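You operate a simulated robot arm through the tools that you are given. There is no shell and no other tool. Be economical: measure what you need, move in short steps, check, and stop when the job is done.

You are at the controls of a simulated two-armed robot. One attempt, no reset.

Task
On the packing bench, fold the grey cloth in half.

Only the result counts: the job must be done as asked and must still hold three seconds after the hand-in. Knocking over, shifting, dropping, spilling or breaking anything else fails it. Flat cloth is picked up by pressing the open fingertips on it (5 to 10 N) and closing them slowly along it; thin cloth reads only 2 to 8 mm in the jaws.

Robot
Two 7-joint arms with two-finger parallel grippers on one trunk, on a base that drives. Base frame: it is fixed to the floor where the robot stands at the start and does not move with it; the origin is under the middle of the robot, x ahead of it, y to its left, z up; the surface under the hand at the start is at about z = 800. Units: mm, rad, N and s.
The left shoulder is at the start at [62, 199, 1029], the right one opposite. With the tool pointing down near the work surface each hand reaches from about 320 to 720 mm from the robot's upright axis, wherever it stands, measured 20 degrees to its own side. Places, roughly: packing bench [600, 900, 800]. Payload 1.57 kg a hand.
The tool frame of a hand sits at the grasp point between the pads (the TCP): z along the fingers, y along the line on which they close. The tips reach 30 mm beyond it. Largest opening 110 mm; finger width 24, thickness 12; the body of the gripper, 48 by 112 mm, starts 78 mm behind the TCP.
Orientation is that of the tool frame in the base frame, as a unit quaternion [x, y, z, w]. With the fingers straight down and closing along the base's y, the tool's x points along the base's -x, its y along +y and its z along -z.

Tools
- The arms move only by the tool arm_command. It takes "left_moves", "right_moves" or both (then of equal length, played together; a hand with none holds still); each is a list of rows, each a list of 7 numbers: the shift along the base's x, y, z in mm, then the turn, a rotation vector about the base's x, y, z in rad, then the gripper command, from -1 (fully open) to 1 (shut), values between in proportion. In form: [[dx, dy, dz, wx, wy, wz, claw], ...]. A call has 1 to 8 rows; each row is the pose to reach, as a shift and turn from the pose commanded when the call began. A row lasts 0.2 s, in which the tool goes at most 50 mm and 0.15 rad; a call with a longer step from one row to the next is refused whole, and so is a gripper value outside its range. A pose out of reach is approached as far as the arm can. The call stops where the force on the tool passes 40 N (or 10 N more than at its start, if that is more) or the arm is blocked; 0.2 s more then pass. Each finger travels about 72 mm/s and halts on what it meets, pressing with about 22 N; the grip force reading is that of the motor and also rises with nothing between the fingers. The clock runs only during rows and for 0.2 s after the last one: add rows that repeat a pose to give the fingers time. The reply holds the time, the measured pose of the TCP, the force on the tool along the base axes, the opening and the grip force, in the units named above and with some noise, with the torque about the TCP (base axes, N m) and any sound that the robot's microphone picked up, and new pictures: "pictures" is both (left out), scene, wrist or none (wrist: the cameras of the hands that moved).
- Cameras (640 x 400 px; columns grow to the right, rows downward): "scene" is now at [90.7, 31.7, 1598.1]; the picture's right is [0.42, -0.91, 0.00], its down [-0.80, -0.37, -0.48] and it looks along [0.43, 0.20, -0.88] (base axes); focal length 253 px, centre (320, 200). "left" rides on the left gripper at [70, -16, -141] in its tool frame; the picture's right is [0.23, 0.97, 0.00], its down [-0.85, 0.20, -0.48] and it looks along [-0.47, 0.11, 0.88] (tool axes); focal length 222 px, centre (320, 200). "right" rides on the right gripper at [70, 16, -141] in its tool frame; the picture's right is [-0.23, 0.97, 0.00], its down [-0.85, -0.20, -0.48] and it looks along [-0.47, -0.11, 0.88] (tool axes); focal length 222 px, centre (320, 200). There is no depth. A picture from a camera that has moved, and an enlarged one, comes with that camera's place and axes in the base frame and with its lens.
- lift_body(by): slides the trunk up (or, below 0, down) by that many mm; the arms and the scene camera ride with it, the base frame stays. It gives what a move gives, with no picture.
- base_move(legs): drives the robot by 1 to 6 legs, each [ahead, left, turn to the left] in mm, mm and rad, along the robot's own axes; the way and the turn of a leg run together, so that a leg with both is an arc; at most 1500 mm and 3.142 rad a leg. The arms and the cameras ride along, it lands a little off, and it stops where it bumps. It gives what a move gives, and a new picture of the scene camera.
- aim_head(pan, tilt): turns the head with the scene camera to pan (to the left, within 1.501 rad either way) and tilt (down, from -0.506 to 1.204), counted from straight ahead of the robot. It gives what a move gives, and a new picture of the scene camera.
- zoom(camera, box): a new picture of the part [left, top, right, bottom] of that camera's present view, enlarged. It takes no simulated time.
- hand_in(): hands the job in; it is judged then, once.

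Go step by step. Nothing tells you exact positions but the pictures and the camera data: compare them with the known pose of the tool, close in by small moves and look again before you grip or let go. The budget is 120 turns and 260 pictures, counting those below and the enlarged ones. Unless the task says otherwise, let go and move clear before handing in, and close with one line.

The tools are called after "Call:" by a JSON object that holds its "method" and its "body". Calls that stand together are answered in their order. arm_command: Moves the arms, as the interface text tells. Its arguments: {"type":"object","properties":{"left_moves":{"type":"array","items":{"type":"array","items":{"type":"number"}}},"right_moves":{"type":"array","items":{"type":"array","items":{"type":"number"}}},"pictures":{"type":"string","enum":["both","scene","wrist","none"]}},"required":[]} The other tools are called the same way: lift_body (by) slides the trunk up or down; base_move (legs) drives the base; aim_head (pan, tilt) turns the head that bears the scene camera; zoom (camera, box) takes an enlarged picture of a part of a camera's view; hand_in () hands the job in.

At the start:

```text
clock: 0.0
left_tcp_pos: [394.0, 458.7, 1002.4]
left_tcp_rot: [-0.001, 1.0, -0.001, -0.001]
left_force: [0.7, 0.0, 0.0]
left_wrist_torque: [0.03, 0.0, -0.03]
left_gripper_width: 109.9
left_grip_force: 0.0
right_tcp_pos: [380.9, 16.3, 1043.0]
right_tcp_rot: [0.0, 1.0, -0.002, -0.002]
right_force: [0.1, 0.6, -0.8]
right_wrist_torque: [0.02, 0.01, 0.01]
right_gripper_width: 109.9
right_grip_force: 0.2
trunk travel left (down, up): [-625.0, 365.0]
robot x, y, heading: [1.9, -0.5, 0.002]
head pan, tilt: [0.438, 1.072]
```

scene: 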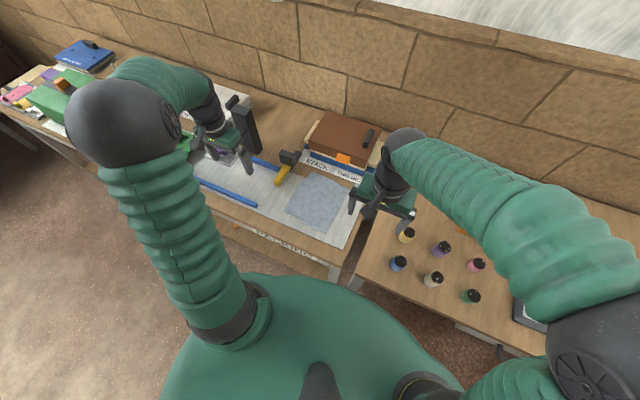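
right: 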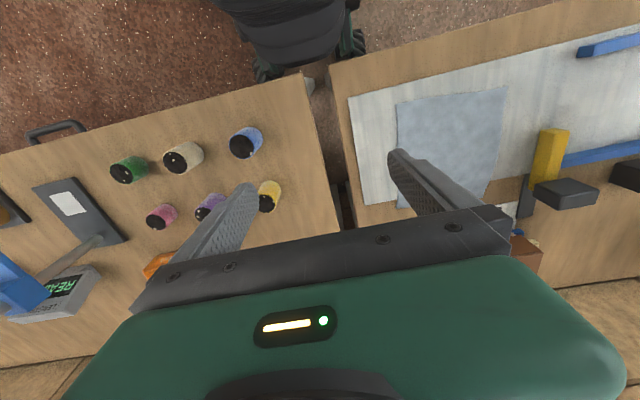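
left: 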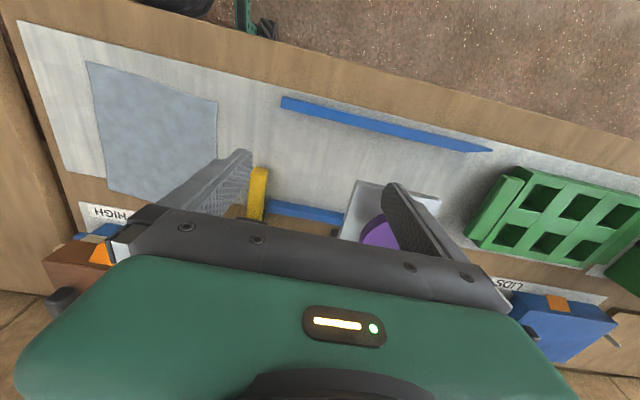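

I see the grey cloth on a white mat, at the right-hand end of the packing bench. I'll zoom in to measure its corners.

Call:
{"method": "zoom", "body": {"camera": "scene", "box": [240, 140, 400, 240]}}

Call:
{"method": "zoom", "body": {"camera": "left", "box": [0, 0, 320, 200]}}

Call:
{"method": "zoom", "body": {"camera": "right", "box": [320, 50, 640, 250]}}

```text
4.00 times, centred on (320, 190) of scene
camera zoom: at [90.7, 31.7, 1598.1], right [0.42, -0.91, 0.0], down [-0.8, -0.37, -0.48], along [0.43, 0.2, -0.88], focal length 1014 px, centre (320, 240)
```

zoom: 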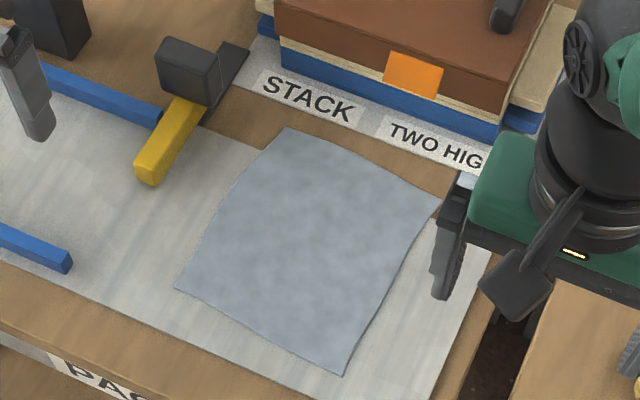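

```text
2.00 times, centred on (160, 100) of left
camera zoom: at [324.5, 442.4, 1144.1], right [-0.23, 0.97, 0.0], down [0.86, 0.2, 0.48], along [0.47, 0.11, -0.88], focal length 444 px, centre (640, 400)
```

zoom: 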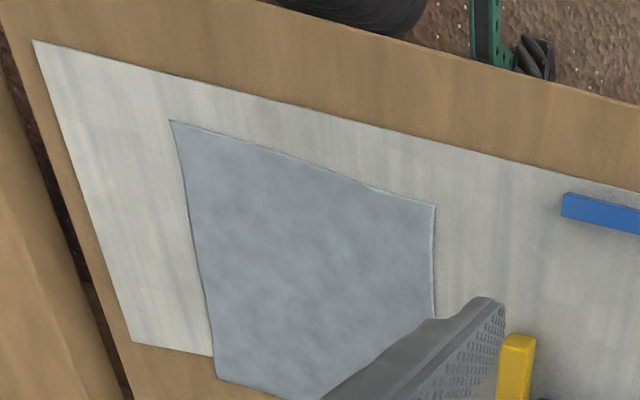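

```text
2.00 times, centred on (480, 150) of right
camera zoom: at [311.2, 32.9, 1183.8], right [0.23, 0.97, 0.0], down [0.86, -0.2, 0.48], along [0.47, -0.11, -0.88], focal length 444 px, centre (0, 300)
```

zoom: 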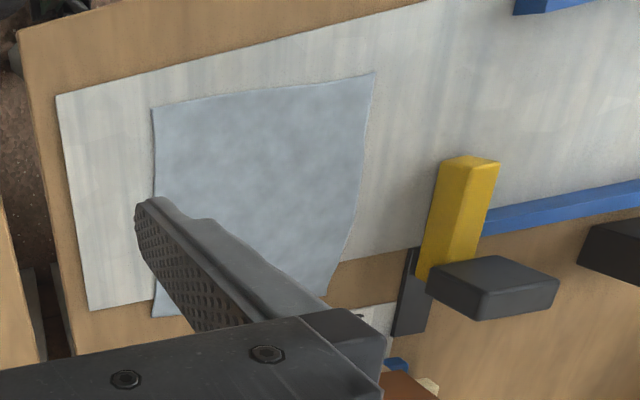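

The cloth corners come out at about A(580,296), B(566,129), C(373,140) and D(386,308) at z≈800, and two cameras agree on this. I'll drive left so the cloth is centred ahead of the robot, then fold the near edge onto the far edge with both hands.

Call:
{"method": "base_move", "body": {"legs": [[0, 215, 0]]}}

Call:
{"method": "aim_head", "body": {"pan": 0.0, "tilt": 1.1}}

```text
clock: 1.7
left_tcp_pos: [392.8, 665.7, 1007.3]
left_tcp_rot: [0.001, 1.0, 0.002, 0.001]
left_force: [-0.3, -0.2, -0.3]
left_wrist_torque: [-0.01, 0.0, 0.01]
left_gripper_width: 110.0
left_grip_force: 0.0
right_tcp_pos: [379.4, 224.4, 1043.5]
right_tcp_rot: [0.0, 1.0, 0.003, 0.0]
right_force: [-0.1, -0.9, -0.3]
right_wrist_torque: [0.01, -0.03, 0.03]
right_gripper_width: 110.3
right_grip_force: 0.0
trunk travel left (down, up): [-625.0, 365.0]
robot x, y, heading: [0.1, 209.9, 0.003]
head pan, tilt: [0.438, 1.072]
camera scene: at [90.2, 238.1, 1598.3], right [0.42, -0.91, 0.0], down [-0.8, -0.37, -0.48], along [0.43, 0.21, -0.88], focal length 253 px, centre (320, 200)
```

scene: 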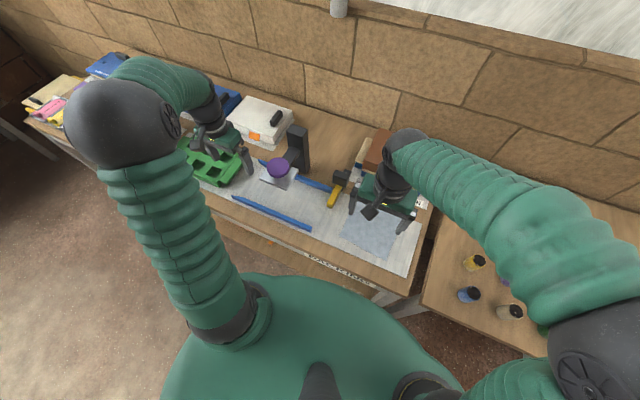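

```text
clock: 2.5
left_tcp_pos: [392.4, 668.0, 1003.8]
left_tcp_rot: [0.0, 1.0, 0.001, 0.0]
left_force: [-0.4, 0.6, 0.4]
left_wrist_torque: [0.03, -0.03, 0.03]
left_gripper_width: 109.9
left_grip_force: 0.1
right_tcp_pos: [378.0, 226.1, 1043.5]
right_tcp_rot: [-0.001, 1.0, 0.001, 0.001]
right_force: [0.2, 0.0, 0.1]
right_wrist_torque: [0.02, -0.05, -0.02]
right_gripper_width: 110.0
right_grip_force: 0.0
trunk travel left (down, up): [-625.0, 365.0]
robot x, y, heading: [-0.6, 212.8, 0.0]
head pan, tilt: [0.0, 1.1]
camera scene: at [94.8, 214.3, 1596.4], right [0.0, -1.0, 0.0], down [-0.89, 0.0, -0.45], along [0.45, 0.0, -0.89], focal length 253 px, centre (320, 200)
```

scene: 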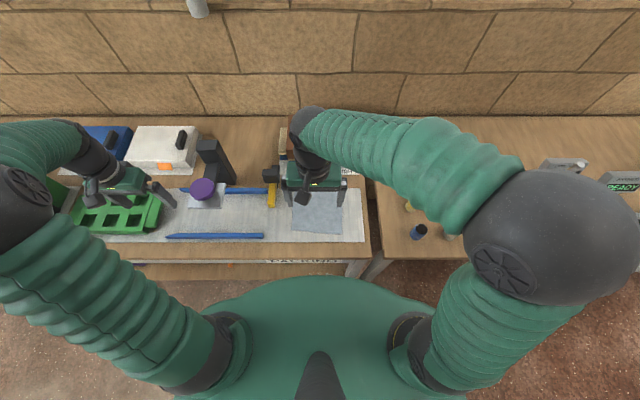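

The robot is now centred on the cloth. I'll bring both hands above the near corners and start yawing them 90° so the fingers close along x, with the cameras facing outward.

Call:
{"method": "arm_command", "body": {"left_moves": [[2, -46, 0, 0, 0, -0.14, -1], [4, -92, 0, 0, 0, -0.28, -1], [6, -138, 0, 0, 0, -0.42, -1], [8, -184, 0, 0, 0, -0.56, -1], [8, -230, 0, 0, 0, -0.7, -1], [8, -276, 0, 0, 0, -0.84, -1], [8, -322, 0, 0, 0, -0.98, -1], [8, -368, 0, 0, 0, -1.12, -1]], "right_moves": [[2, -10, -5, 0, 0, 0.14, -1], [4, -20, -10, 0, 0, 0.28, -1], [6, -30, -15, 0, 0, 0.42, -1], [8, -40, -20, 0, 0, 0.56, -1], [10, -50, -25, 0, 0, 0.7, -1], [12, -60, -30, 0, 0, 0.84, -1], [12, -70, -35, 0, 0, 0.98, -1], [12, -74, -40, 0, 0, 1.12, -1]], "pictures": "none"}}

Call:
{"method": "arm_command", "body": {"left_moves": [[0, 0, -30, 0, 0, -0.15, -1], [0, 0, -60, 0, 0, -0.3, -1], [0, 0, -80, 0, 0, -0.45, -1], [0, 0, -80, 0, 0, -0.45, -1]], "right_moves": [[0, 0, -30, 0, 0, 0.15, -1], [0, 0, -60, 0, 0, 0.3, -1], [0, 0, -80, 0, 0, 0.45, -1], [0, 0, -80, 0, 0, 0.45, -1]]}}

```text
clock: 4.3
left_tcp_pos: [400.2, 299.6, 1003.7]
left_tcp_rot: [0.532, 0.847, 0.001, 0.001]
left_force: [1.3, -0.6, -1.0]
left_wrist_torque: [0.02, -0.01, -0.01]
left_gripper_width: 109.7
left_grip_force: 0.0
right_tcp_pos: [391.8, 151.3, 1003.6]
right_tcp_rot: [-0.532, 0.847, 0.001, -0.001]
right_force: [0.2, -0.6, 0.6]
right_wrist_torque: [0.05, 0.02, -0.02]
right_gripper_width: 109.8
right_grip_force: 0.1
trunk travel left (down, up): [-625.0, 365.0]
robot x, y, heading: [0.7, 214.9, 0.0]
head pan, tilt: [0.0, 1.1]
```

```text
clock: 5.3
left_tcp_pos: [398.9, 302.7, 925.3]
left_tcp_rot: [0.708, 0.707, 0.0, 0.001]
left_force: [-0.3, 0.6, -0.3]
left_wrist_torque: [0.03, 0.0, 0.0]
left_gripper_width: 110.1
left_grip_force: 0.0
right_tcp_pos: [390.3, 152.6, 923.8]
right_tcp_rot: [0.708, -0.706, -0.001, 0.0]
right_force: [0.0, -0.8, -0.2]
right_wrist_torque: [-0.02, 0.01, -0.01]
right_gripper_width: 110.0
right_grip_force: 0.0
trunk travel left (down, up): [-625.0, 365.0]
robot x, y, heading: [-1.5, 211.0, 0.003]
head pan, tilt: [0.0, 1.1]
camera scene: at [94.8, 215.3, 1596.4], right [0.0, -1.0, 0.0], down [-0.89, 0.0, -0.45], along [0.45, 0.0, -0.89], focal length 253 px, centre (320, 200)
camera right: at [375.3, 83.0, 1064.3], right [-0.97, 0.23, 0.0], down [0.2, 0.85, 0.48], along [0.11, 0.47, -0.88], focal length 222 px, centre (320, 200)
camera left: at [383.0, 371.9, 1067.1], right [0.97, 0.23, 0.0], down [0.2, -0.85, 0.48], along [0.11, -0.47, -0.88], focal length 222 px, centre (320, 200)
```

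scene: 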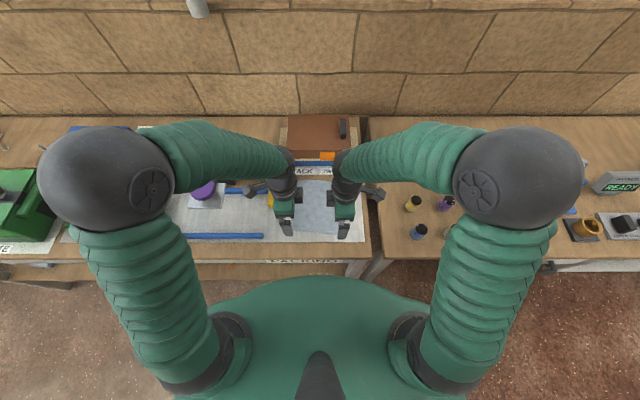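
right: 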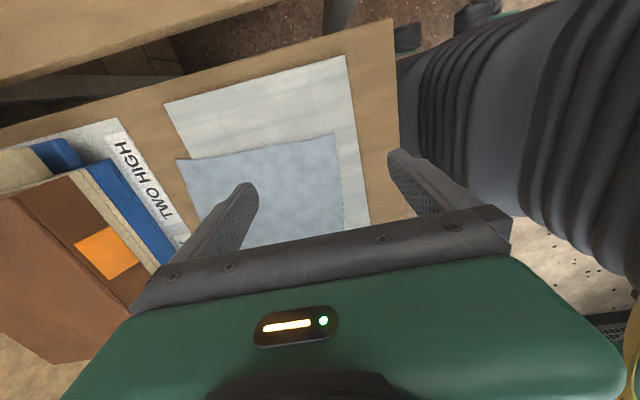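
left: 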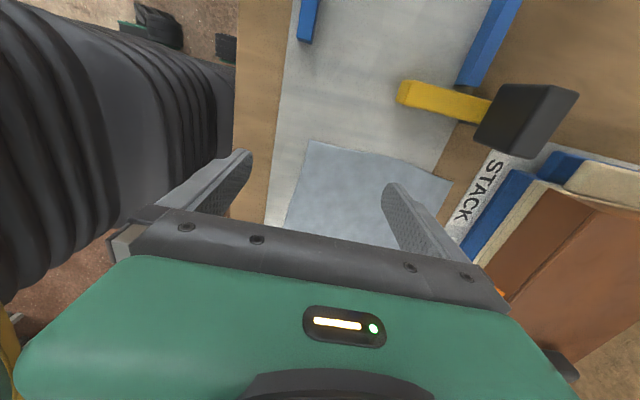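

The near corners check out at D≈(387,306) and C≈(374,142). I'll part-close the fingers to 30 mm and hover just inside the corners.

Call:
{"method": "arm_command", "body": {"left_moves": [[6, -5, -30, 0, 0, 0, 0.4545], [11, -10, -65, 0, 0, 0, 0.4545], [11, -10, -75, 0, 0, 0, 0.4545], [11, -10, -75, 0, 0, 0, 0.4545]], "right_moves": [[6, 3, -30, 0, 0, 0, 0.4545], [10, 5, -65, 0, 0, 0, 0.4545], [10, 5, -75, 0, 0, 0, 0.4545], [10, 5, -75, 0, 0, 0, 0.4545]], "pictures": "wrist"}}

```text
clock: 6.3
left_tcp_pos: [411.5, 292.0, 849.0]
left_tcp_rot: [0.707, 0.707, 0.0, 0.0]
left_force: [0.2, 0.2, -0.4]
left_wrist_torque: [0.01, 0.0, 0.01]
left_gripper_width: 30.1
left_grip_force: 0.1
right_tcp_pos: [402.0, 158.3, 848.2]
right_tcp_rot: [0.707, -0.707, -0.001, 0.0]
right_force: [0.6, -1.0, 0.1]
right_wrist_torque: [0.0, 0.02, -0.03]
right_gripper_width: 29.8
right_grip_force: 0.0
trunk travel left (down, up): [-625.0, 365.0]
robot x, y, heading: [-1.2, 214.7, 0.003]
head pan, tilt: [0.0, 1.1]
camera right: at [386.1, 88.5, 988.8], right [-0.97, 0.23, 0.0], down [0.2, 0.85, 0.48], along [0.11, 0.47, -0.88], focal length 222 px, centre (320, 200)
camera left: at [394.7, 362.3, 990.2], right [0.97, 0.23, 0.0], down [0.2, -0.85, 0.48], along [0.11, -0.47, -0.88], focal length 222 px, centre (320, 200)
```

right: 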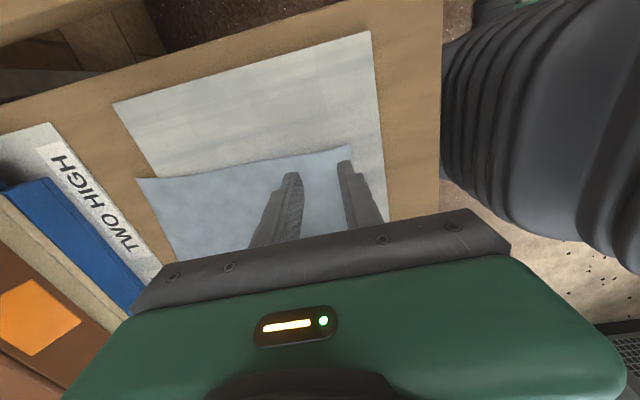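
left: 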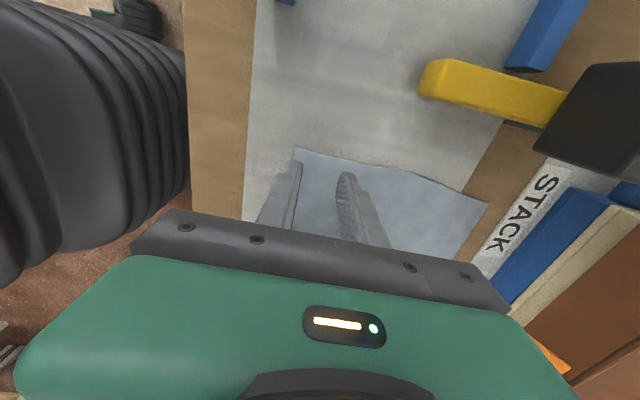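

Both hands hover just inside the corners. I'll lower them to light contact.

Call:
{"method": "arm_command", "body": {"left_moves": [[0, 0, -8, 0, 0, 0, 0.4545], [0, 0, -14, 0, 0, 0, 0.4545], [0, 0, -18, 0, 0, 0, 0.4545], [0, 0, -18, 0, 0, 0, 0.4545]], "right_moves": [[0, 0, -8, 0, 0, 0, 0.4545], [0, 0, -14, 0, 0, 0, 0.4545], [0, 0, -18, 0, 0, 0, 0.4545], [0, 0, -18, 0, 0, 0, 0.4545]], "pictures": "none"}}

```text
clock: 7.3
left_tcp_pos: [410.5, 291.1, 834.8]
left_tcp_rot: [0.706, 0.708, 0.004, 0.005]
left_force: [-1.0, 3.3, 25.8]
left_wrist_torque: [0.12, 0.54, -0.08]
left_gripper_width: 30.9
left_grip_force: 0.9
right_tcp_pos: [402.6, 158.9, 835.7]
right_tcp_rot: [0.707, -0.707, 0.001, -0.005]
right_force: [-1.7, -4.2, 28.0]
right_wrist_torque: [-0.17, 0.63, 0.05]
right_gripper_width: 30.7
right_grip_force: 0.9
trunk travel left (down, up): [-625.0, 365.0]
robot x, y, heading: [-0.8, 213.7, 0.003]
head pan, tilt: [0.0, 1.1]
stopped in row 4 (right hand): the force on the tool passed its limit at 43 N (the readings are from after the stop); the commanded pose is now the measured one
```

Contact was firm, with TCP z≈835. I'll ease up to the recommended force.

Call:
{"method": "arm_command", "body": {"left_moves": [[0, 0, 1.5, 0, 0, 0, 0.4545], [0, 0, 1.5, 0, 0, 0, 0.4545]], "right_moves": [[0, 0, 1.5, 0, 0, 0, 0.4545], [0, 0, 1.5, 0, 0, 0, 0.4545]], "pictures": "none"}}

```text
clock: 7.9
left_tcp_pos: [412.0, 290.4, 835.5]
left_tcp_rot: [0.707, 0.707, 0.003, 0.004]
left_force: [-1.4, 2.8, 29.4]
left_wrist_torque: [0.13, 0.63, -0.05]
left_gripper_width: 31.0
left_grip_force: 0.7
right_tcp_pos: [401.5, 159.6, 834.5]
right_tcp_rot: [-0.707, 0.707, 0.0, 0.004]
right_force: [1.0, -1.8, 16.6]
right_wrist_torque: [-0.08, 0.3, 0.07]
right_gripper_width: 30.4
right_grip_force: 0.7
trunk travel left (down, up): [-625.0, 365.0]
robot x, y, heading: [0.4, 212.7, -0.0]
head pan, tilt: [0.0, 1.1]
```

Call:
{"method": "arm_command", "body": {"left_moves": [[0, 0, 3, 0, 0, 0, 0.4545], [0, 0, 3, 0, 0, 0, 0.4545]], "right_moves": [[0, 0, 1.2, 0, 0, 0, 0.4545], [0, 0, 1.2, 0, 0, 0, 0.4545]], "pictures": "none"}}

```text
clock: 8.5
left_tcp_pos: [411.4, 291.2, 836.5]
left_tcp_rot: [0.707, 0.707, 0.002, 0.002]
left_force: [-0.9, 0.4, 1.0]
left_wrist_torque: [-0.01, -0.01, -0.01]
left_gripper_width: 30.2
left_grip_force: 0.1
right_tcp_pos: [404.9, 159.8, 836.0]
right_tcp_rot: [-0.707, 0.707, 0.0, 0.002]
right_force: [-3.5, -1.4, 15.0]
right_wrist_torque: [-0.09, 0.29, 0.02]
right_gripper_width: 31.0
right_grip_force: 0.7
trunk travel left (down, up): [-625.0, 365.0]
robot x, y, heading: [-0.4, 210.3, 0.001]
head pan, tilt: [0.0, 1.1]
```

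Call:
{"method": "arm_command", "body": {"left_moves": [[0, 0, -1, 0, 0, 0, 0.4545], [0, 0, -1, 0, 0, 0, 0.4545]], "right_moves": [[0, 0, 0.7, 0, 0, 0, 0.4545], [0, 0, 0.7, 0, 0, 0, 0.4545]], "pictures": "none"}}

```text
clock: 9.1
left_tcp_pos: [413.0, 290.8, 835.8]
left_tcp_rot: [0.707, 0.707, 0.001, 0.003]
left_force: [-0.1, -0.3, 5.1]
left_wrist_torque: [0.02, 0.09, -0.01]
left_gripper_width: 30.4
left_grip_force: 0.1
right_tcp_pos: [403.6, 159.8, 836.4]
right_tcp_rot: [-0.707, 0.707, 0.001, 0.001]
right_force: [0.4, -0.3, 5.6]
right_wrist_torque: [0.01, 0.12, 0.02]
right_gripper_width: 30.4
right_grip_force: 0.2
trunk travel left (down, up): [-625.0, 365.0]
robot x, y, heading: [-1.5, 211.7, 0.001]
head pan, tilt: [0.0, 1.1]
```

Both hands are pressing about 5 N. Now I'll close slowly.

Call:
{"method": "arm_command", "body": {"left_moves": [[0, 0, -0.3, 0, 0, 0, 0.52], [0, 0, -0.3, 0, 0, 0, 0.59], [0, 0, -0.3, 0, 0, 0, 0.66], [0, 0, -0.3, 0, 0, 0, 0.73], [0, 0, -0.3, 0, 0, 0, 0.8], [0, 0, -0.3, 0, 0, 0, 0.87], [0, 0, -0.3, 0, 0, 0, 0.94], [0, 0, -0.3, 0, 0, 0, 1]], "right_moves": [[0, 0, -0.3, 0, 0, 0, 0.52], [0, 0, -0.3, 0, 0, 0, 0.59], [0, 0, -0.3, 0, 0, 0, 0.66], [0, 0, -0.3, 0, 0, 0, 0.73], [0, 0, -0.3, 0, 0, 0, 0.8], [0, 0, -0.3, 0, 0, 0, 0.87], [0, 0, -0.3, 0, 0, 0, 0.94], [0, 0, -0.3, 0, 0, 0, 1]], "pictures": "wrist"}}

```text
clock: 10.9
left_tcp_pos: [412.4, 291.3, 835.7]
left_tcp_rot: [0.707, 0.707, 0.001, 0.003]
left_force: [-0.1, -0.4, 1.0]
left_wrist_torque: [-0.03, 0.01, 0.01]
left_gripper_width: 6.8
left_grip_force: 22.5
right_tcp_pos: [403.8, 159.7, 834.8]
right_tcp_rot: [0.707, -0.707, 0.001, -0.002]
right_force: [-1.6, 0.6, 14.8]
right_wrist_torque: [-0.02, 0.13, 0.03]
right_gripper_width: 6.8
right_grip_force: 22.3
trunk travel left (down, up): [-625.0, 365.0]
robot x, y, heading: [-0.9, 211.8, -0.0]
head pan, tilt: [0.0, 1.1]
camera right: at [386.7, 89.2, 976.0], right [-0.97, 0.23, 0.0], down [0.2, 0.85, 0.48], along [0.11, 0.47, -0.88], focal length 222 px, centre (320, 200)
camera left: at [395.4, 361.5, 976.9], right [0.97, 0.23, 0.01], down [0.2, -0.85, 0.48], along [0.11, -0.47, -0.88], focal length 222 px, centre (320, 200)
```

right: 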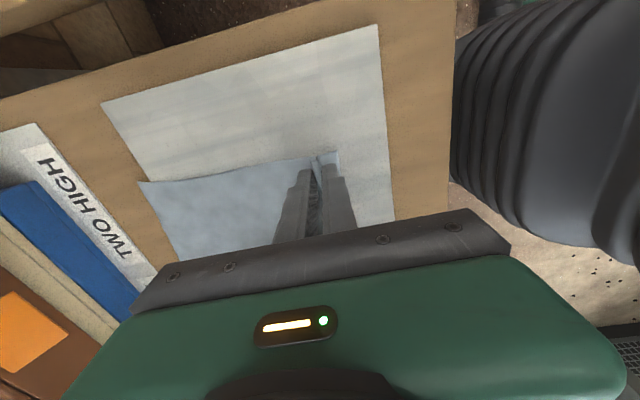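
left: 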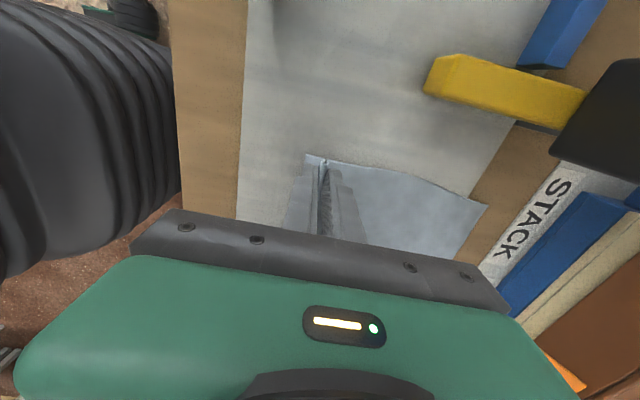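

Both hands hold about 7 mm of cloth, but the pinch is roughly 14 mm in from the edge and would leave a turned-back hem. I'll open slowly in place to spread the ruck and regrip nearer the edge.

Call:
{"method": "arm_command", "body": {"left_moves": [[0, 0, -0.3, 0, 0, 0, 0.8], [0, 0, -0.3, 0, 0, 0, 0.7], [0, 0, -0.3, 0, 0, 0, 0.58], [0, 0, -0.3, 0, 0, 0, 0.45], [0, 0, 5, 0, 0, 0, 0.45], [0, 0, 30, 0, 0, 0, 0.45], [0, 0, 30, 0, 0, 0, 0.45]], "right_moves": [[0, 0, 0.2, 0, 0, 0, 0.8], [0, 0, 0.2, 0, 0, 0, 0.7], [0, 0, 0.2, 0, 0, 0, 0.58], [0, 0, 0.2, 0, 0, 0, 0.45], [0, 0, 5, 0, 0, 0, 0.45], [0, 0, 30, 0, 0, 0, 0.45], [0, 0, 30, 0, 0, 0, 0.45]], "pictures": "wrist"}}

```text
clock: 12.5
left_tcp_pos: [415.5, 292.3, 865.2]
left_tcp_rot: [0.707, 0.707, 0.001, 0.002]
left_force: [0.2, 0.0, -0.2]
left_wrist_torque: [0.02, 0.01, -0.03]
left_gripper_width: 30.5
left_grip_force: 0.1
right_tcp_pos: [404.9, 158.8, 865.4]
right_tcp_rot: [-0.707, 0.707, 0.002, 0.001]
right_force: [0.0, 0.4, 0.0]
right_wrist_torque: [-0.02, 0.0, -0.02]
right_gripper_width: 30.5
right_grip_force: 0.1
trunk travel left (down, up): [-625.0, 365.0]
robot x, y, heading: [0.7, 210.4, -0.003]
head pan, tilt: [0.0, 1.1]
camera right: at [387.6, 88.8, 1005.1], right [-0.97, 0.23, 0.0], down [0.2, 0.85, 0.48], along [0.11, 0.47, -0.88], focal length 222 px, centre (320, 200)
camera left: at [398.8, 361.4, 1006.4], right [0.97, 0.23, 0.0], down [0.2, -0.85, 0.48], along [0.11, -0.47, -0.88], focal length 222 px, centre (320, 200)
```

right: 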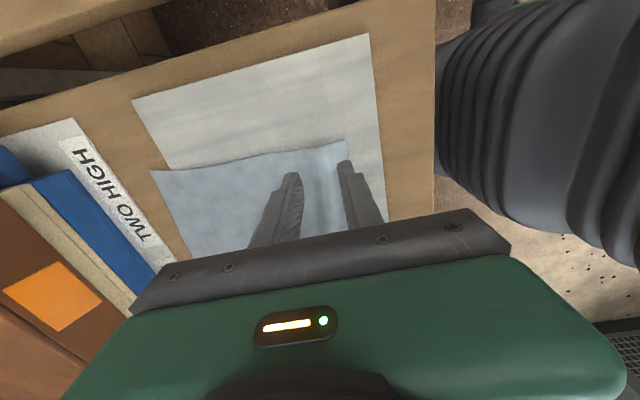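
left: 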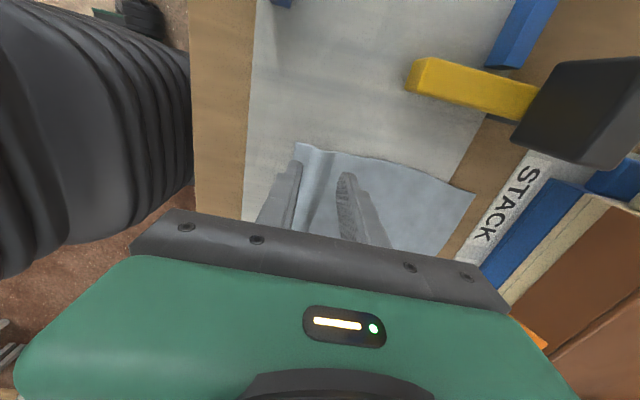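

The cloth relaxed back almost flat, with edges at x≈388 (left) and 378 (right). I'll shift both hands 17 mm toward the near edge and descend again.

Call:
{"method": "arm_command", "body": {"left_moves": [[-17, 1, 0, 0, 0, 0, 0.5636], [-17, 1, -15, 0, 0, 0, 0.5636], [-17, 1, -25, 0, 0, 0, 0.5636], [-17, 1, -28, 0, 0, 0, 0.5636], [-17, 1, -28, 0, 0, 0, 0.5636]], "right_moves": [[-17, -2, 0, 0, 0, 0, 0.5636], [-17, -2, -15, 0, 0, 0, 0.5636], [-17, -2, -25, 0, 0, 0, 0.5636], [-17, -2, -28, 0, 0, 0, 0.5636], [-17, -2, -28, 0, 0, 0, 0.5636]], "pictures": "wrist"}}

```text
clock: 13.7
left_tcp_pos: [396.9, 292.6, 836.6]
left_tcp_rot: [0.707, 0.707, 0.001, 0.002]
left_force: [-0.2, -0.1, 0.0]
left_wrist_torque: [-0.01, -0.01, 0.01]
left_gripper_width: 23.7
left_grip_force: 0.0
right_tcp_pos: [386.5, 156.5, 837.5]
right_tcp_rot: [0.707, -0.707, -0.001, -0.002]
right_force: [0.9, -0.5, 0.8]
right_wrist_torque: [-0.03, -0.02, -0.01]
right_gripper_width: 24.1
right_grip_force: 0.0
trunk travel left (down, up): [-625.0, 365.0]
robot x, y, heading: [-0.7, 210.7, -0.002]
head pan, tilt: [0.0, 1.1]
camera right: at [370.5, 87.2, 977.3], right [-0.97, 0.23, 0.0], down [0.2, 0.85, 0.48], along [0.11, 0.47, -0.88], focal length 222 px, centre (320, 200)
camera left: at [380.3, 362.7, 978.2], right [0.97, 0.23, 0.0], down [0.2, -0.85, 0.48], along [0.11, -0.47, -0.88], focal length 222 px, centre (320, 200)
```

right: 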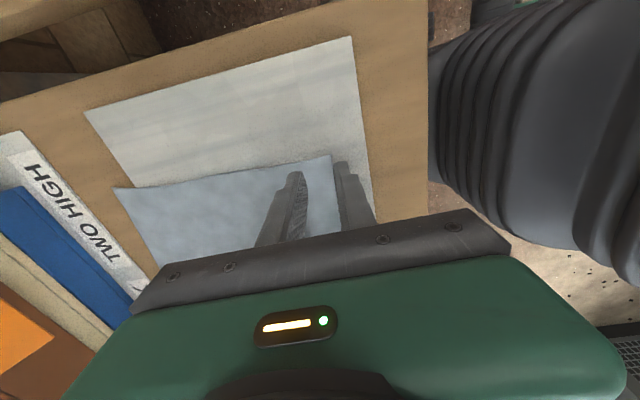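
left: 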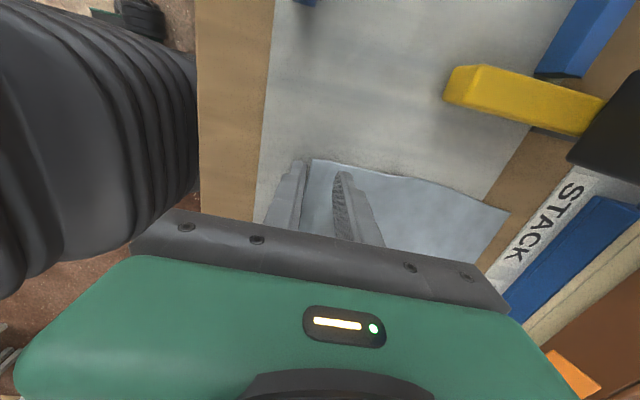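

The outer finger sits just off the edge and the inner one is on the cloth, as planned. I'll press lightly.

Call:
{"method": "arm_command", "body": {"left_moves": [[0, 0, -1, 0, 0, 0, 0.5636], [0, 0, -1.5, 0, 0, 0, 0.5636], [0, 0, -1.5, 0, 0, 0, 0.5636]], "right_moves": [[0, 0, -1, 0, 0, 0, 0.5636], [0, 0, -1.5, 0, 0, 0, 0.5636], [0, 0, -1.5, 0, 0, 0, 0.5636]], "pictures": "none"}}

```text
clock: 14.5
left_tcp_pos: [396.3, 292.7, 836.1]
left_tcp_rot: [0.707, 0.707, 0.002, 0.002]
left_force: [-0.4, 0.2, 0.4]
left_wrist_torque: [-0.02, -0.01, -0.02]
left_gripper_width: 24.0
left_grip_force: 0.0
right_tcp_pos: [387.0, 157.6, 836.3]
right_tcp_rot: [0.707, -0.707, 0.0, -0.002]
right_force: [0.2, 0.4, 1.6]
right_wrist_torque: [-0.02, 0.01, 0.01]
right_gripper_width: 24.0
right_grip_force: 0.2
trunk travel left (down, up): [-625.0, 365.0]
robot x, y, heading: [1.0, 209.2, -0.001]
head pan, tilt: [0.0, 1.1]
```

Call:
{"method": "arm_command", "body": {"left_moves": [[0, 0, -0.8, 0, 0, 0, 0.5636], [0, 0, -0.8, 0, 0, 0, 0.5636]], "right_moves": [[0, 0, -0.6, 0, 0, 0, 0.5636], [0, 0, -0.6, 0, 0, 0, 0.5636]], "pictures": "none"}}

```text
clock: 15.1
left_tcp_pos: [396.9, 292.6, 836.3]
left_tcp_rot: [0.708, 0.706, 0.002, 0.002]
left_force: [-0.9, 1.1, 4.5]
left_wrist_torque: [0.01, -0.04, 0.04]
left_gripper_width: 23.6
left_grip_force: 0.0
right_tcp_pos: [385.9, 157.3, 835.2]
right_tcp_rot: [-0.707, 0.707, -0.001, 0.002]
right_force: [-0.3, -1.1, 2.6]
right_wrist_torque: [-0.07, 0.0, -0.01]
right_gripper_width: 24.0
right_grip_force: 0.1
trunk travel left (down, up): [-625.0, 365.0]
robot x, y, heading: [4.4, 213.4, 0.003]
head pan, tilt: [0.0, 1.1]
```

Call:
{"method": "arm_command", "body": {"left_moves": [[0, 0, -0.4, 0, 0, 0, 0.5636], [0, 0, -0.4, 0, 0, 0, 0.62], [0, 0, -0.4, 0, 0, 0, 0.68], [0, 0, -0.4, 0, 0, 0, 0.74], [0, 0, -0.4, 0, 0, 0, 0.8], [0, 0, -0.4, 0, 0, 0, 0.87], [0, 0, -0.4, 0, 0, 0, 0.94], [0, 0, -0.4, 0, 0, 0, 1]], "right_moves": [[0, 0, -0.6, 0, 0, 0, 0.5636], [0, 0, -0.6, 0, 0, 0, 0.62], [0, 0, -0.6, 0, 0, 0, 0.68], [0, 0, -0.6, 0, 0, 0, 0.74], [0, 0, -0.6, 0, 0, 0, 0.8], [0, 0, -0.6, 0, 0, 0, 0.87], [0, 0, -0.6, 0, 0, 0, 0.94], [0, 0, -0.6, 0, 0, 0, 1]], "pictures": "wrist"}}

```text
clock: 16.9
left_tcp_pos: [395.3, 293.4, 835.0]
left_tcp_rot: [0.707, 0.707, 0.002, 0.002]
left_force: [0.2, -1.1, 5.2]
left_wrist_torque: [0.02, -0.05, 0.0]
left_gripper_width: 5.3
left_grip_force: 22.0
right_tcp_pos: [384.6, 158.4, 835.2]
right_tcp_rot: [-0.707, 0.707, 0.001, 0.002]
right_force: [-1.0, -0.3, 18.4]
right_wrist_torque: [-0.09, -0.03, 0.04]
right_gripper_width: 2.3
right_grip_force: 21.7
trunk travel left (down, up): [-625.0, 365.0]
robot x, y, heading: [-1.6, 214.3, 0.002]
head pan, tilt: [0.0, 1.1]
camera right: at [369.4, 87.8, 975.9], right [-0.97, 0.23, 0.0], down [0.2, 0.85, 0.48], along [0.11, 0.47, -0.88], focal length 222 px, centre (320, 200)
camera left: at [378.4, 362.9, 976.5], right [0.97, 0.23, 0.01], down [0.2, -0.85, 0.48], along [0.11, -0.47, -0.88], focal length 222 px, centre (320, 200)
```

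right: 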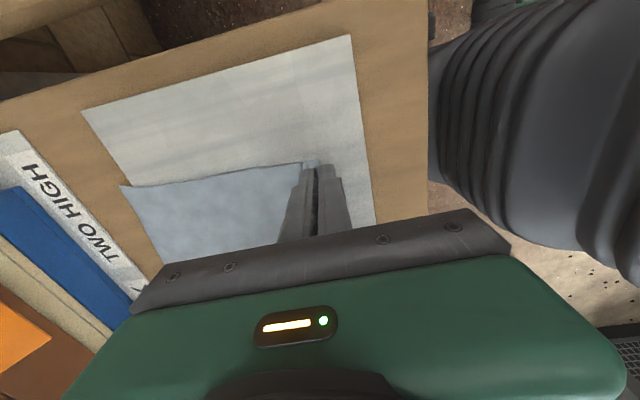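
left: 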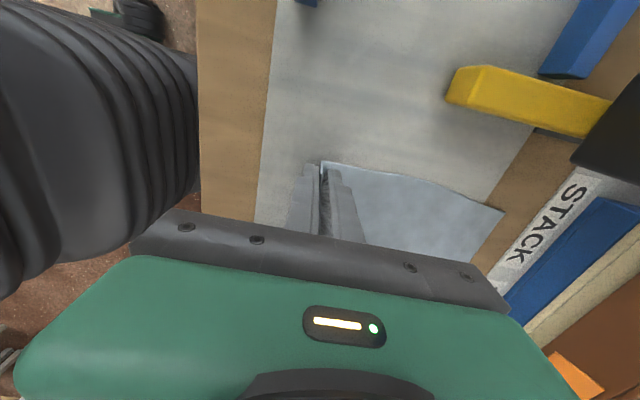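

Both edges are pinched with almost no flap (5.3 and 2.3 mm). I'll do a test lift.

Call:
{"method": "arm_command", "body": {"left_moves": [[3, 0, 8, 0, 0, 0, 1], [6, 0, 18, 0, 0, 0, 1], [10, 0, 28, 0, 0, 0, 1], [16, 0, 40, 0, 0, 0, 1], [16, 0, 40, 0, 0, 0, 1]], "right_moves": [[3, 0, 8, 0, 0, 0, 1], [6, 0, 18, 0, 0, 0, 1], [10, 0, 28, 0, 0, 0, 1], [16, 0, 40, 0, 0, 0, 1], [16, 0, 40, 0, 0, 0, 1]], "pictures": "both"}}

```text
clock: 18.1
left_tcp_pos: [413.0, 292.8, 874.0]
left_tcp_rot: [0.707, 0.707, 0.002, 0.003]
left_force: [0.5, 0.5, 0.0]
left_wrist_torque: [0.02, -0.01, 0.01]
left_gripper_width: 1.9
left_grip_force: 22.0
right_tcp_pos: [403.3, 157.0, 875.1]
right_tcp_rot: [-0.707, 0.708, 0.0, 0.001]
right_force: [0.2, 0.1, 0.8]
right_wrist_torque: [-0.01, 0.0, 0.01]
right_gripper_width: 2.3
right_grip_force: 22.6
trunk travel left (down, up): [-625.0, 365.0]
robot x, y, heading: [-2.1, 215.3, -0.004]
head pan, tilt: [0.0, 1.1]
camera scene: at [95.6, 215.1, 1596.4], right [0.0, -1.0, 0.0], down [-0.89, 0.0, -0.45], along [0.45, 0.0, -0.89], focal length 253 px, centre (320, 200)
camera right: at [386.9, 88.3, 1015.5], right [-0.97, 0.23, 0.0], down [0.2, 0.85, 0.48], along [0.11, 0.47, -0.88], focal length 222 px, centre (320, 200)
camera left: at [395.7, 362.7, 1015.3], right [0.97, 0.23, 0.0], down [0.2, -0.85, 0.48], along [0.11, -0.47, -0.88], focal length 222 px, centre (320, 200)
```

scene: 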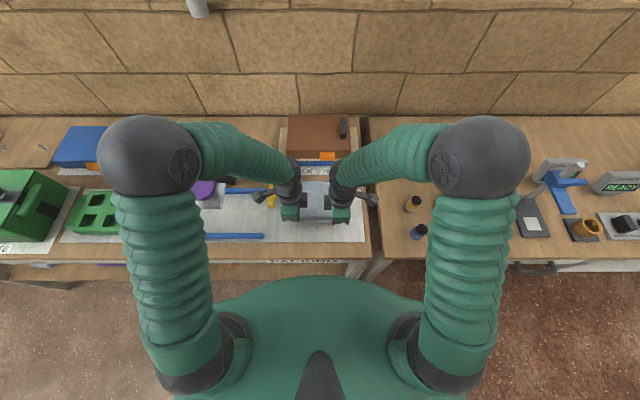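
right: 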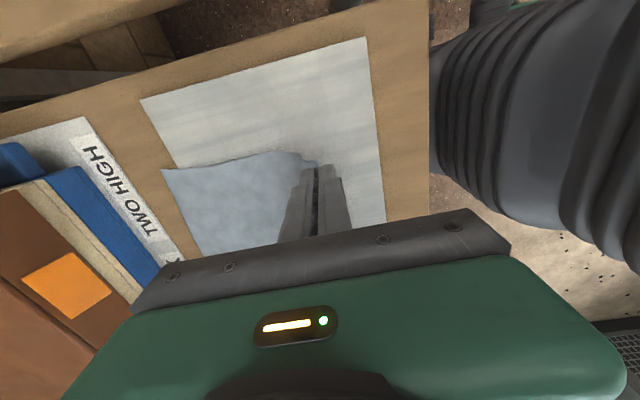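
left: 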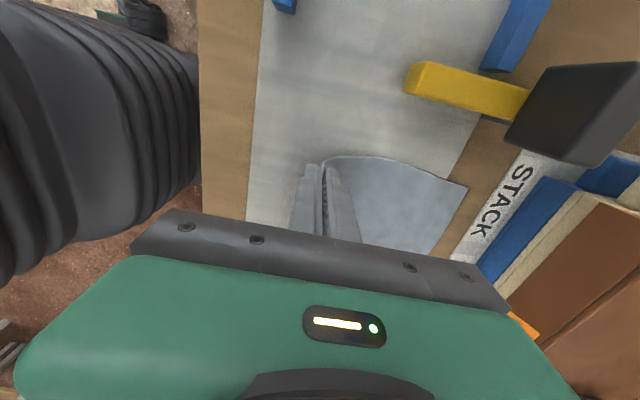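

Both corners are held. Now I'll carry the edge up and over in an arc, slowly, taking the first half first.

Call:
{"method": "arm_command", "body": {"left_moves": [[8, 0, 11, 0, 0, 0, 1], [17, -1, 21, 0, 0, 0, 1], [29, -2, 28, 0, 0, 0, 1], [42, -2, 33, 0, 0, 0, 1], [55, -3, 36, 0, 0, 0, 1], [69, -4, 37, 0, 0, 0, 1], [83, -5, 36, 0, 0, 0, 1], [83, -5, 36, 0, 0, 0, 1]], "right_moves": [[8, 0, 11, 0, 0, 0, 1], [17, -1, 21, 0, 0, 0, 1], [29, -2, 28, 0, 0, 0, 1], [42, -2, 33, 0, 0, 0, 1], [55, -3, 36, 0, 0, 0, 1], [69, -4, 37, 0, 0, 0, 1], [83, -5, 36, 0, 0, 0, 1], [83, -5, 36, 0, 0, 0, 1]], "pictures": "wrist"}}

```text
clock: 19.9
left_tcp_pos: [494.0, 287.9, 911.9]
left_tcp_rot: [0.707, 0.707, 0.001, 0.002]
left_force: [-0.1, 0.3, -0.1]
left_wrist_torque: [-0.03, -0.05, -0.01]
left_gripper_width: 1.8
left_grip_force: 22.3
right_tcp_pos: [486.3, 151.9, 909.9]
right_tcp_rot: [0.707, -0.707, 0.001, -0.002]
right_force: [-0.7, 0.1, 0.4]
right_wrist_torque: [0.0, 0.01, 0.01]
right_gripper_width: 2.1
right_grip_force: 21.3
trunk travel left (down, up): [-625.0, 365.0]
robot x, y, heading: [-2.6, 211.5, 0.001]
head pan, tilt: [0.0, 1.1]
camera right: at [469.1, 81.9, 1051.2], right [-0.97, 0.23, 0.0], down [0.2, 0.85, 0.48], along [0.11, 0.47, -0.88], focal length 222 px, centre (320, 200)
camera left: at [478.3, 357.9, 1052.4], right [0.97, 0.23, 0.0], down [0.2, -0.85, 0.48], along [0.11, -0.47, -0.88], focal length 222 px, centre (320, 200)
```

right: 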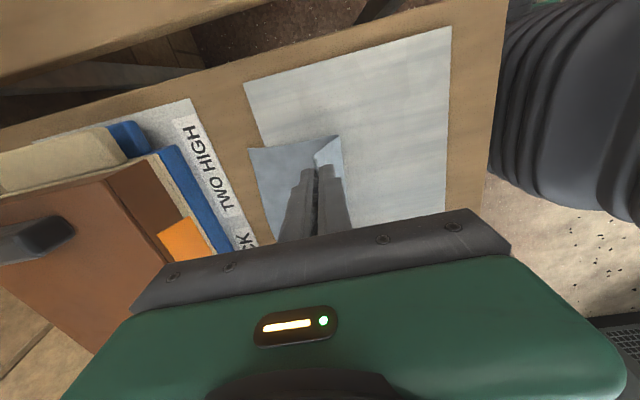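
left: 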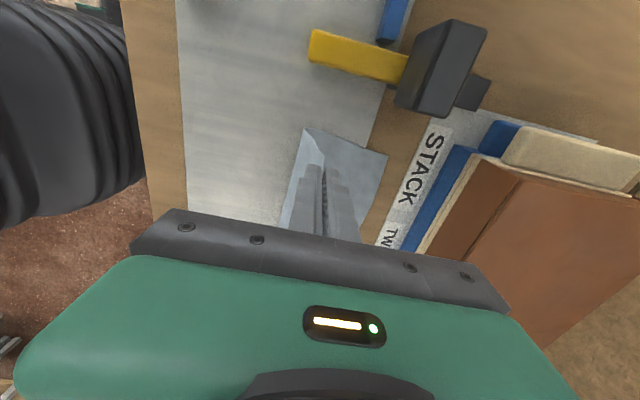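

The fold is following well and the far corners are still at A≈(573,300) and B≈(565,131). Next comes the descent toward the far edge.

Call:
{"method": "arm_command", "body": {"left_moves": [[14, -1, -4, 0, 0, 0, 1], [28, -2, -12, 0, 0, 0, 1], [40, -3, -23, 0, 0, 0, 1], [50, -3, -36, 0, 0, 0, 1], [57, -4, -50, 0, 0, 0, 1], [62, -4, -60, 0, 0, 0, 1], [63, -4, -66, 0, 0, 0, 1], [63, -4, -66, 0, 0, 0, 1]], "right_moves": [[14, -1, -4, 0, 0, 0, 1], [28, -2, -12, 0, 0, 0, 1], [40, -3, -23, 0, 0, 0, 1], [50, -3, -36, 0, 0, 0, 1], [57, -4, -50, 0, 0, 0, 1], [62, -4, -60, 0, 0, 0, 1], [63, -4, -66, 0, 0, 0, 1], [63, -4, -66, 0, 0, 0, 1]]}}

```text
clock: 21.7
left_tcp_pos: [557.6, 283.9, 844.4]
left_tcp_rot: [0.707, 0.707, 0.001, 0.003]
left_force: [1.0, -0.6, 0.6]
left_wrist_torque: [-0.04, 0.0, -0.01]
left_gripper_width: 1.9
left_grip_force: 22.2
right_tcp_pos: [550.1, 147.6, 843.8]
right_tcp_rot: [-0.707, 0.707, 0.002, 0.002]
right_force: [-0.3, -0.5, -0.5]
right_wrist_torque: [0.02, -0.02, -0.02]
right_gripper_width: 2.1
right_grip_force: 21.7
trunk travel left (down, up): [-625.0, 365.0]
robot x, y, heading: [3.9, 210.4, -0.006]
head pan, tilt: [0.0, 1.1]
camera scene: at [96.9, 215.0, 1596.3], right [0.0, -1.0, 0.0], down [-0.89, 0.0, -0.45], along [0.45, 0.0, -0.89], focal length 253 px, centre (320, 200)
camera right: at [534.2, 77.9, 984.9], right [-0.97, 0.23, 0.0], down [0.2, 0.85, 0.48], along [0.11, 0.47, -0.88], focal length 222 px, centre (320, 200)
camera left: at [540.7, 353.9, 985.2], right [0.97, 0.23, 0.0], down [0.2, -0.85, 0.48], along [0.11, -0.47, -0.88], focal length 222 px, centre (320, 200)
```

scene: 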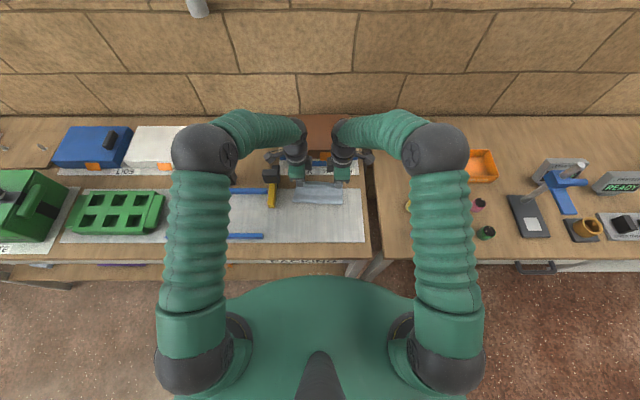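
right: 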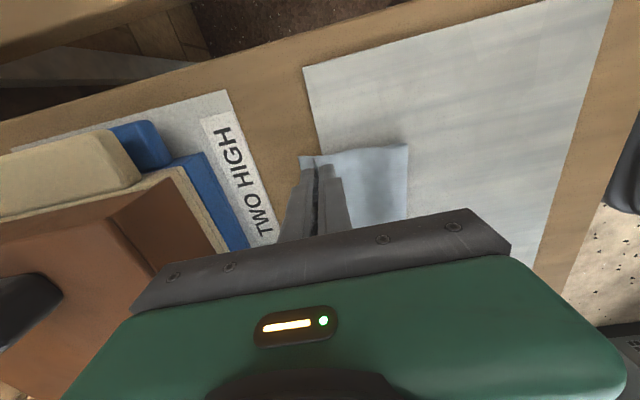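
left: 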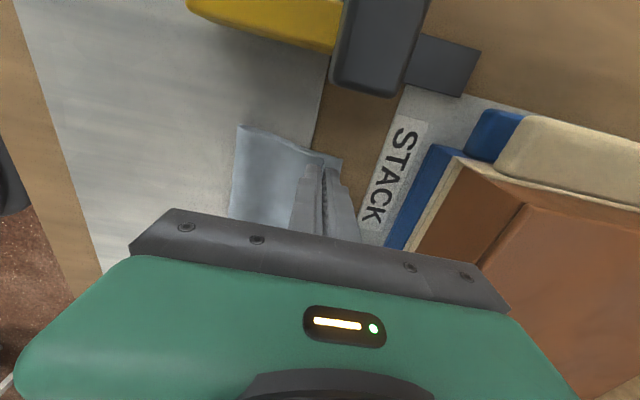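

The edge is just above the far edge and the crease is near the midline. I'll lower to light contact.

Call:
{"method": "arm_command", "body": {"left_moves": [[0, 0, -2, 0, 0, 0, 1], [0, 0, -4.5, 0, 0, 0, 1], [0, 0, -4.5, 0, 0, 0, 1]], "right_moves": [[0, 0, -2, 0, 0, 0, 1], [0, 0, -4, 0, 0, 0, 1], [0, 0, -4, 0, 0, 0, 1]], "pictures": "none"}}

```text
clock: 22.5
left_tcp_pos: [558.5, 283.8, 839.2]
left_tcp_rot: [0.707, 0.707, 0.002, 0.002]
left_force: [0.5, -0.4, 1.0]
left_wrist_torque: [-0.02, 0.04, -0.03]
left_gripper_width: 1.8
left_grip_force: 21.4
right_tcp_pos: [550.6, 148.7, 840.7]
right_tcp_rot: [0.707, -0.707, 0.0, -0.002]
right_force: [-0.3, 0.6, -1.2]
right_wrist_torque: [-0.02, -0.03, 0.02]
right_gripper_width: 2.2
right_grip_force: 22.2
trunk travel left (down, up): [-625.0, 365.0]
robot x, y, heading: [-1.5, 209.5, 0.002]
head pan, tilt: [0.0, 1.1]
```

Now I'll open a little, then nudge the freed strip over toward +x just above the surface, and look.

Call:
{"method": "arm_command", "body": {"left_moves": [[0, 0, -1, 0, 0, 0, 0.85], [0, 0, -1, 0, 0, 0, 0.7], [0, 0, 1, 0, 0, 0, 0.6], [4, 0, 6, 0, 0, 0, 0.6], [12, 0, 8, 0, 0, 0, 0.6], [22, 0, 8, 0, 0, 0, 0.6], [26, 0, 10, 0, 0, 0, 0.6], [26, 0, 10, 0, 0, 0, 0.6]], "right_moves": [[0, 0, -2, 0, 0, 0, 0.85], [0, 0, -2, 0, 0, 0, 0.7], [0, 0, 0, 0, 0, 0, 0.6], [4, 0, 5, 0, 0, 0, 0.6], [12, 0, 7, 0, 0, 0, 0.6], [22, 0, 7, 0, 0, 0, 0.6], [26, 0, 9, 0, 0, 0, 0.6], [26, 0, 9, 0, 0, 0, 0.6]], "pictures": "wrist"}}

```text
clock: 24.3
left_tcp_pos: [583.5, 282.3, 849.7]
left_tcp_rot: [0.707, 0.707, 0.001, 0.002]
left_force: [-0.2, 0.1, -0.1]
left_wrist_torque: [-0.04, 0.0, 0.02]
left_gripper_width: 21.8
left_grip_force: 0.0
right_tcp_pos: [574.7, 148.5, 848.9]
right_tcp_rot: [-0.707, 0.707, 0.0, 0.002]
right_force: [0.5, -1.0, -0.1]
right_wrist_torque: [0.02, -0.02, -0.02]
right_gripper_width: 21.7
right_grip_force: 0.1
trunk travel left (down, up): [-625.0, 365.0]
robot x, y, heading: [-1.9, 214.0, 0.002]
head pan, tilt: [0.0, 1.1]
camera right: at [559.3, 78.3, 989.4], right [-0.97, 0.23, 0.0], down [0.2, 0.85, 0.48], along [0.11, 0.47, -0.88], focal length 222 px, centre (320, 200)
camera left: at [567.5, 353.2, 990.6], right [0.97, 0.23, 0.0], down [0.2, -0.85, 0.48], along [0.11, -0.47, -0.88], focal length 222 px, centre (320, 200)
```

right: 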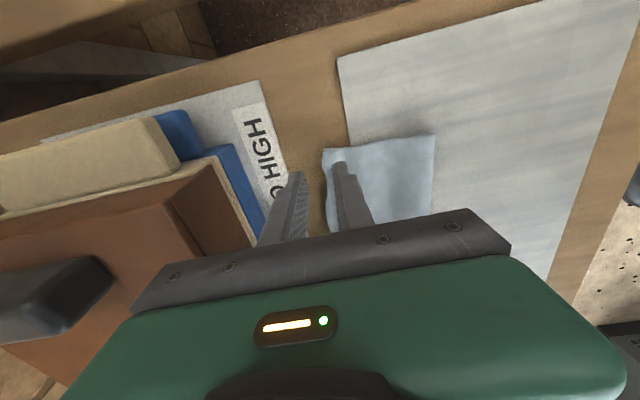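
left: 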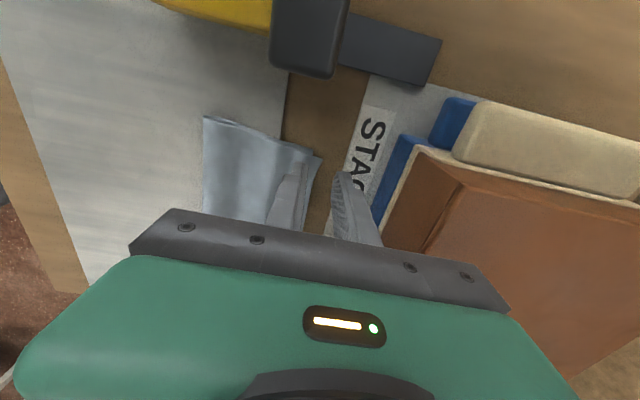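

The top layer lies out to the far edge. I'll lift both hands straight up and look.

Call:
{"method": "arm_command", "body": {"left_moves": [[0, 0, 20, 0, 0, 0, 0.6], [0, 0, 60, 0, 0, 0, 0.6], [0, 0, 100, 0, 0, 0, 0.6], [-20, 30, 130, 0, 0, 0, 0.6], [-20, 70, 130, 0, 0, 0, 0.6], [-20, 110, 130, 0, 0, 0, 0.6]], "right_moves": [[0, 0, 20, 0, 0, 0, 0.6], [0, 0, 60, 0, 0, 0, 0.6], [0, 0, 100, 0, 0, 0, 0.6], [-20, -30, 130, 0, 0, 0, 0.6], [-20, -70, 130, 0, 0, 0, 0.6], [-20, -110, 130, 0, 0, 0, 0.6]]}}

Call:
{"method": "zoom", "body": {"camera": "scene", "box": [260, 150, 380, 225]}}

```text
clock: 25.7
left_tcp_pos: [565.2, 393.8, 979.9]
left_tcp_rot: [0.707, 0.707, 0.001, 0.003]
left_force: [0.4, 0.4, -0.5]
left_wrist_torque: [-0.03, 0.01, 0.02]
left_gripper_width: 21.8
left_grip_force: 0.0
right_tcp_pos: [554.4, 38.5, 979.5]
right_tcp_rot: [-0.707, 0.707, 0.0, 0.002]
right_force: [0.0, 0.2, 0.1]
right_wrist_torque: [0.03, 0.02, 0.0]
right_gripper_width: 21.8
right_grip_force: 0.0
trunk travel left (down, up): [-625.0, 365.0]
robot x, y, heading: [0.1, 215.6, -0.002]
head pan, tilt: [0.0, 1.1]
camera scene: at [97.9, 214.9, 1596.2], right [0.0, -1.0, 0.0], down [-0.89, 0.0, -0.45], along [0.45, 0.0, -0.89], focal length 253 px, centre (320, 200)
camera right: at [538.0, -31.5, 1119.7], right [-0.97, 0.23, 0.0], down [0.2, 0.85, 0.48], along [0.11, 0.47, -0.88], focal length 222 px, centre (320, 200)
camera left: at [549.0, 464.4, 1120.5], right [0.97, 0.23, 0.0], down [0.2, -0.85, 0.48], along [0.11, -0.47, -0.88], focal length 222 px, centre (320, 200)
```

scene: 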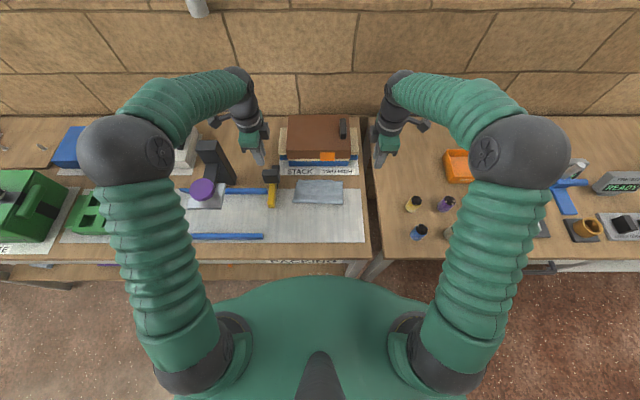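
right: 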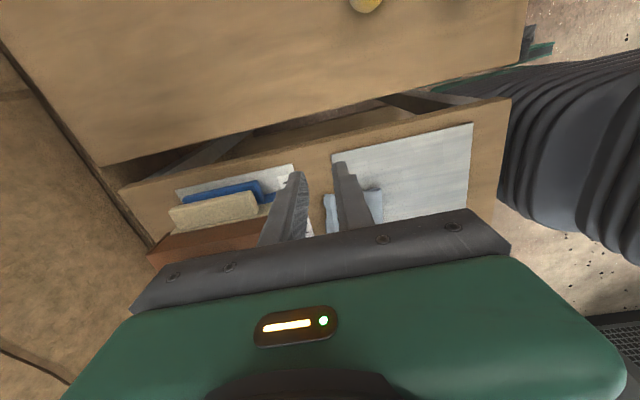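
left: 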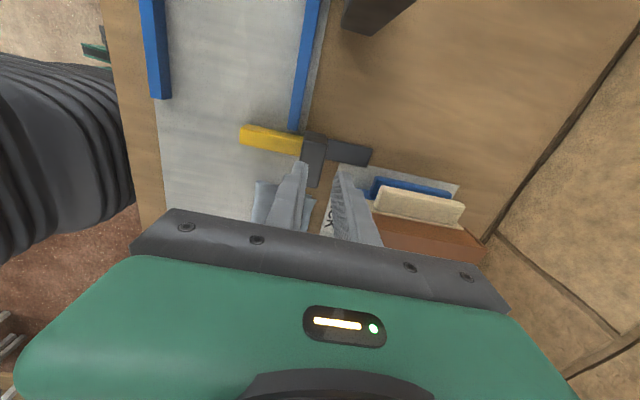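

```text
5.33 times, centred on (320, 188) of scene
camera zoom: at [97.9, 214.9, 1596.2], right [0.0, -1.0, 0.0], down [-0.89, 0.0, -0.45], along [0.45, 0.0, -0.89], focal length 1352 px, centre (320, 267)
```

zoom: 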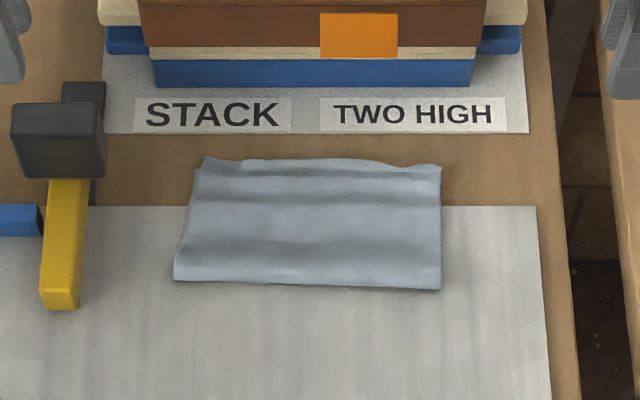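

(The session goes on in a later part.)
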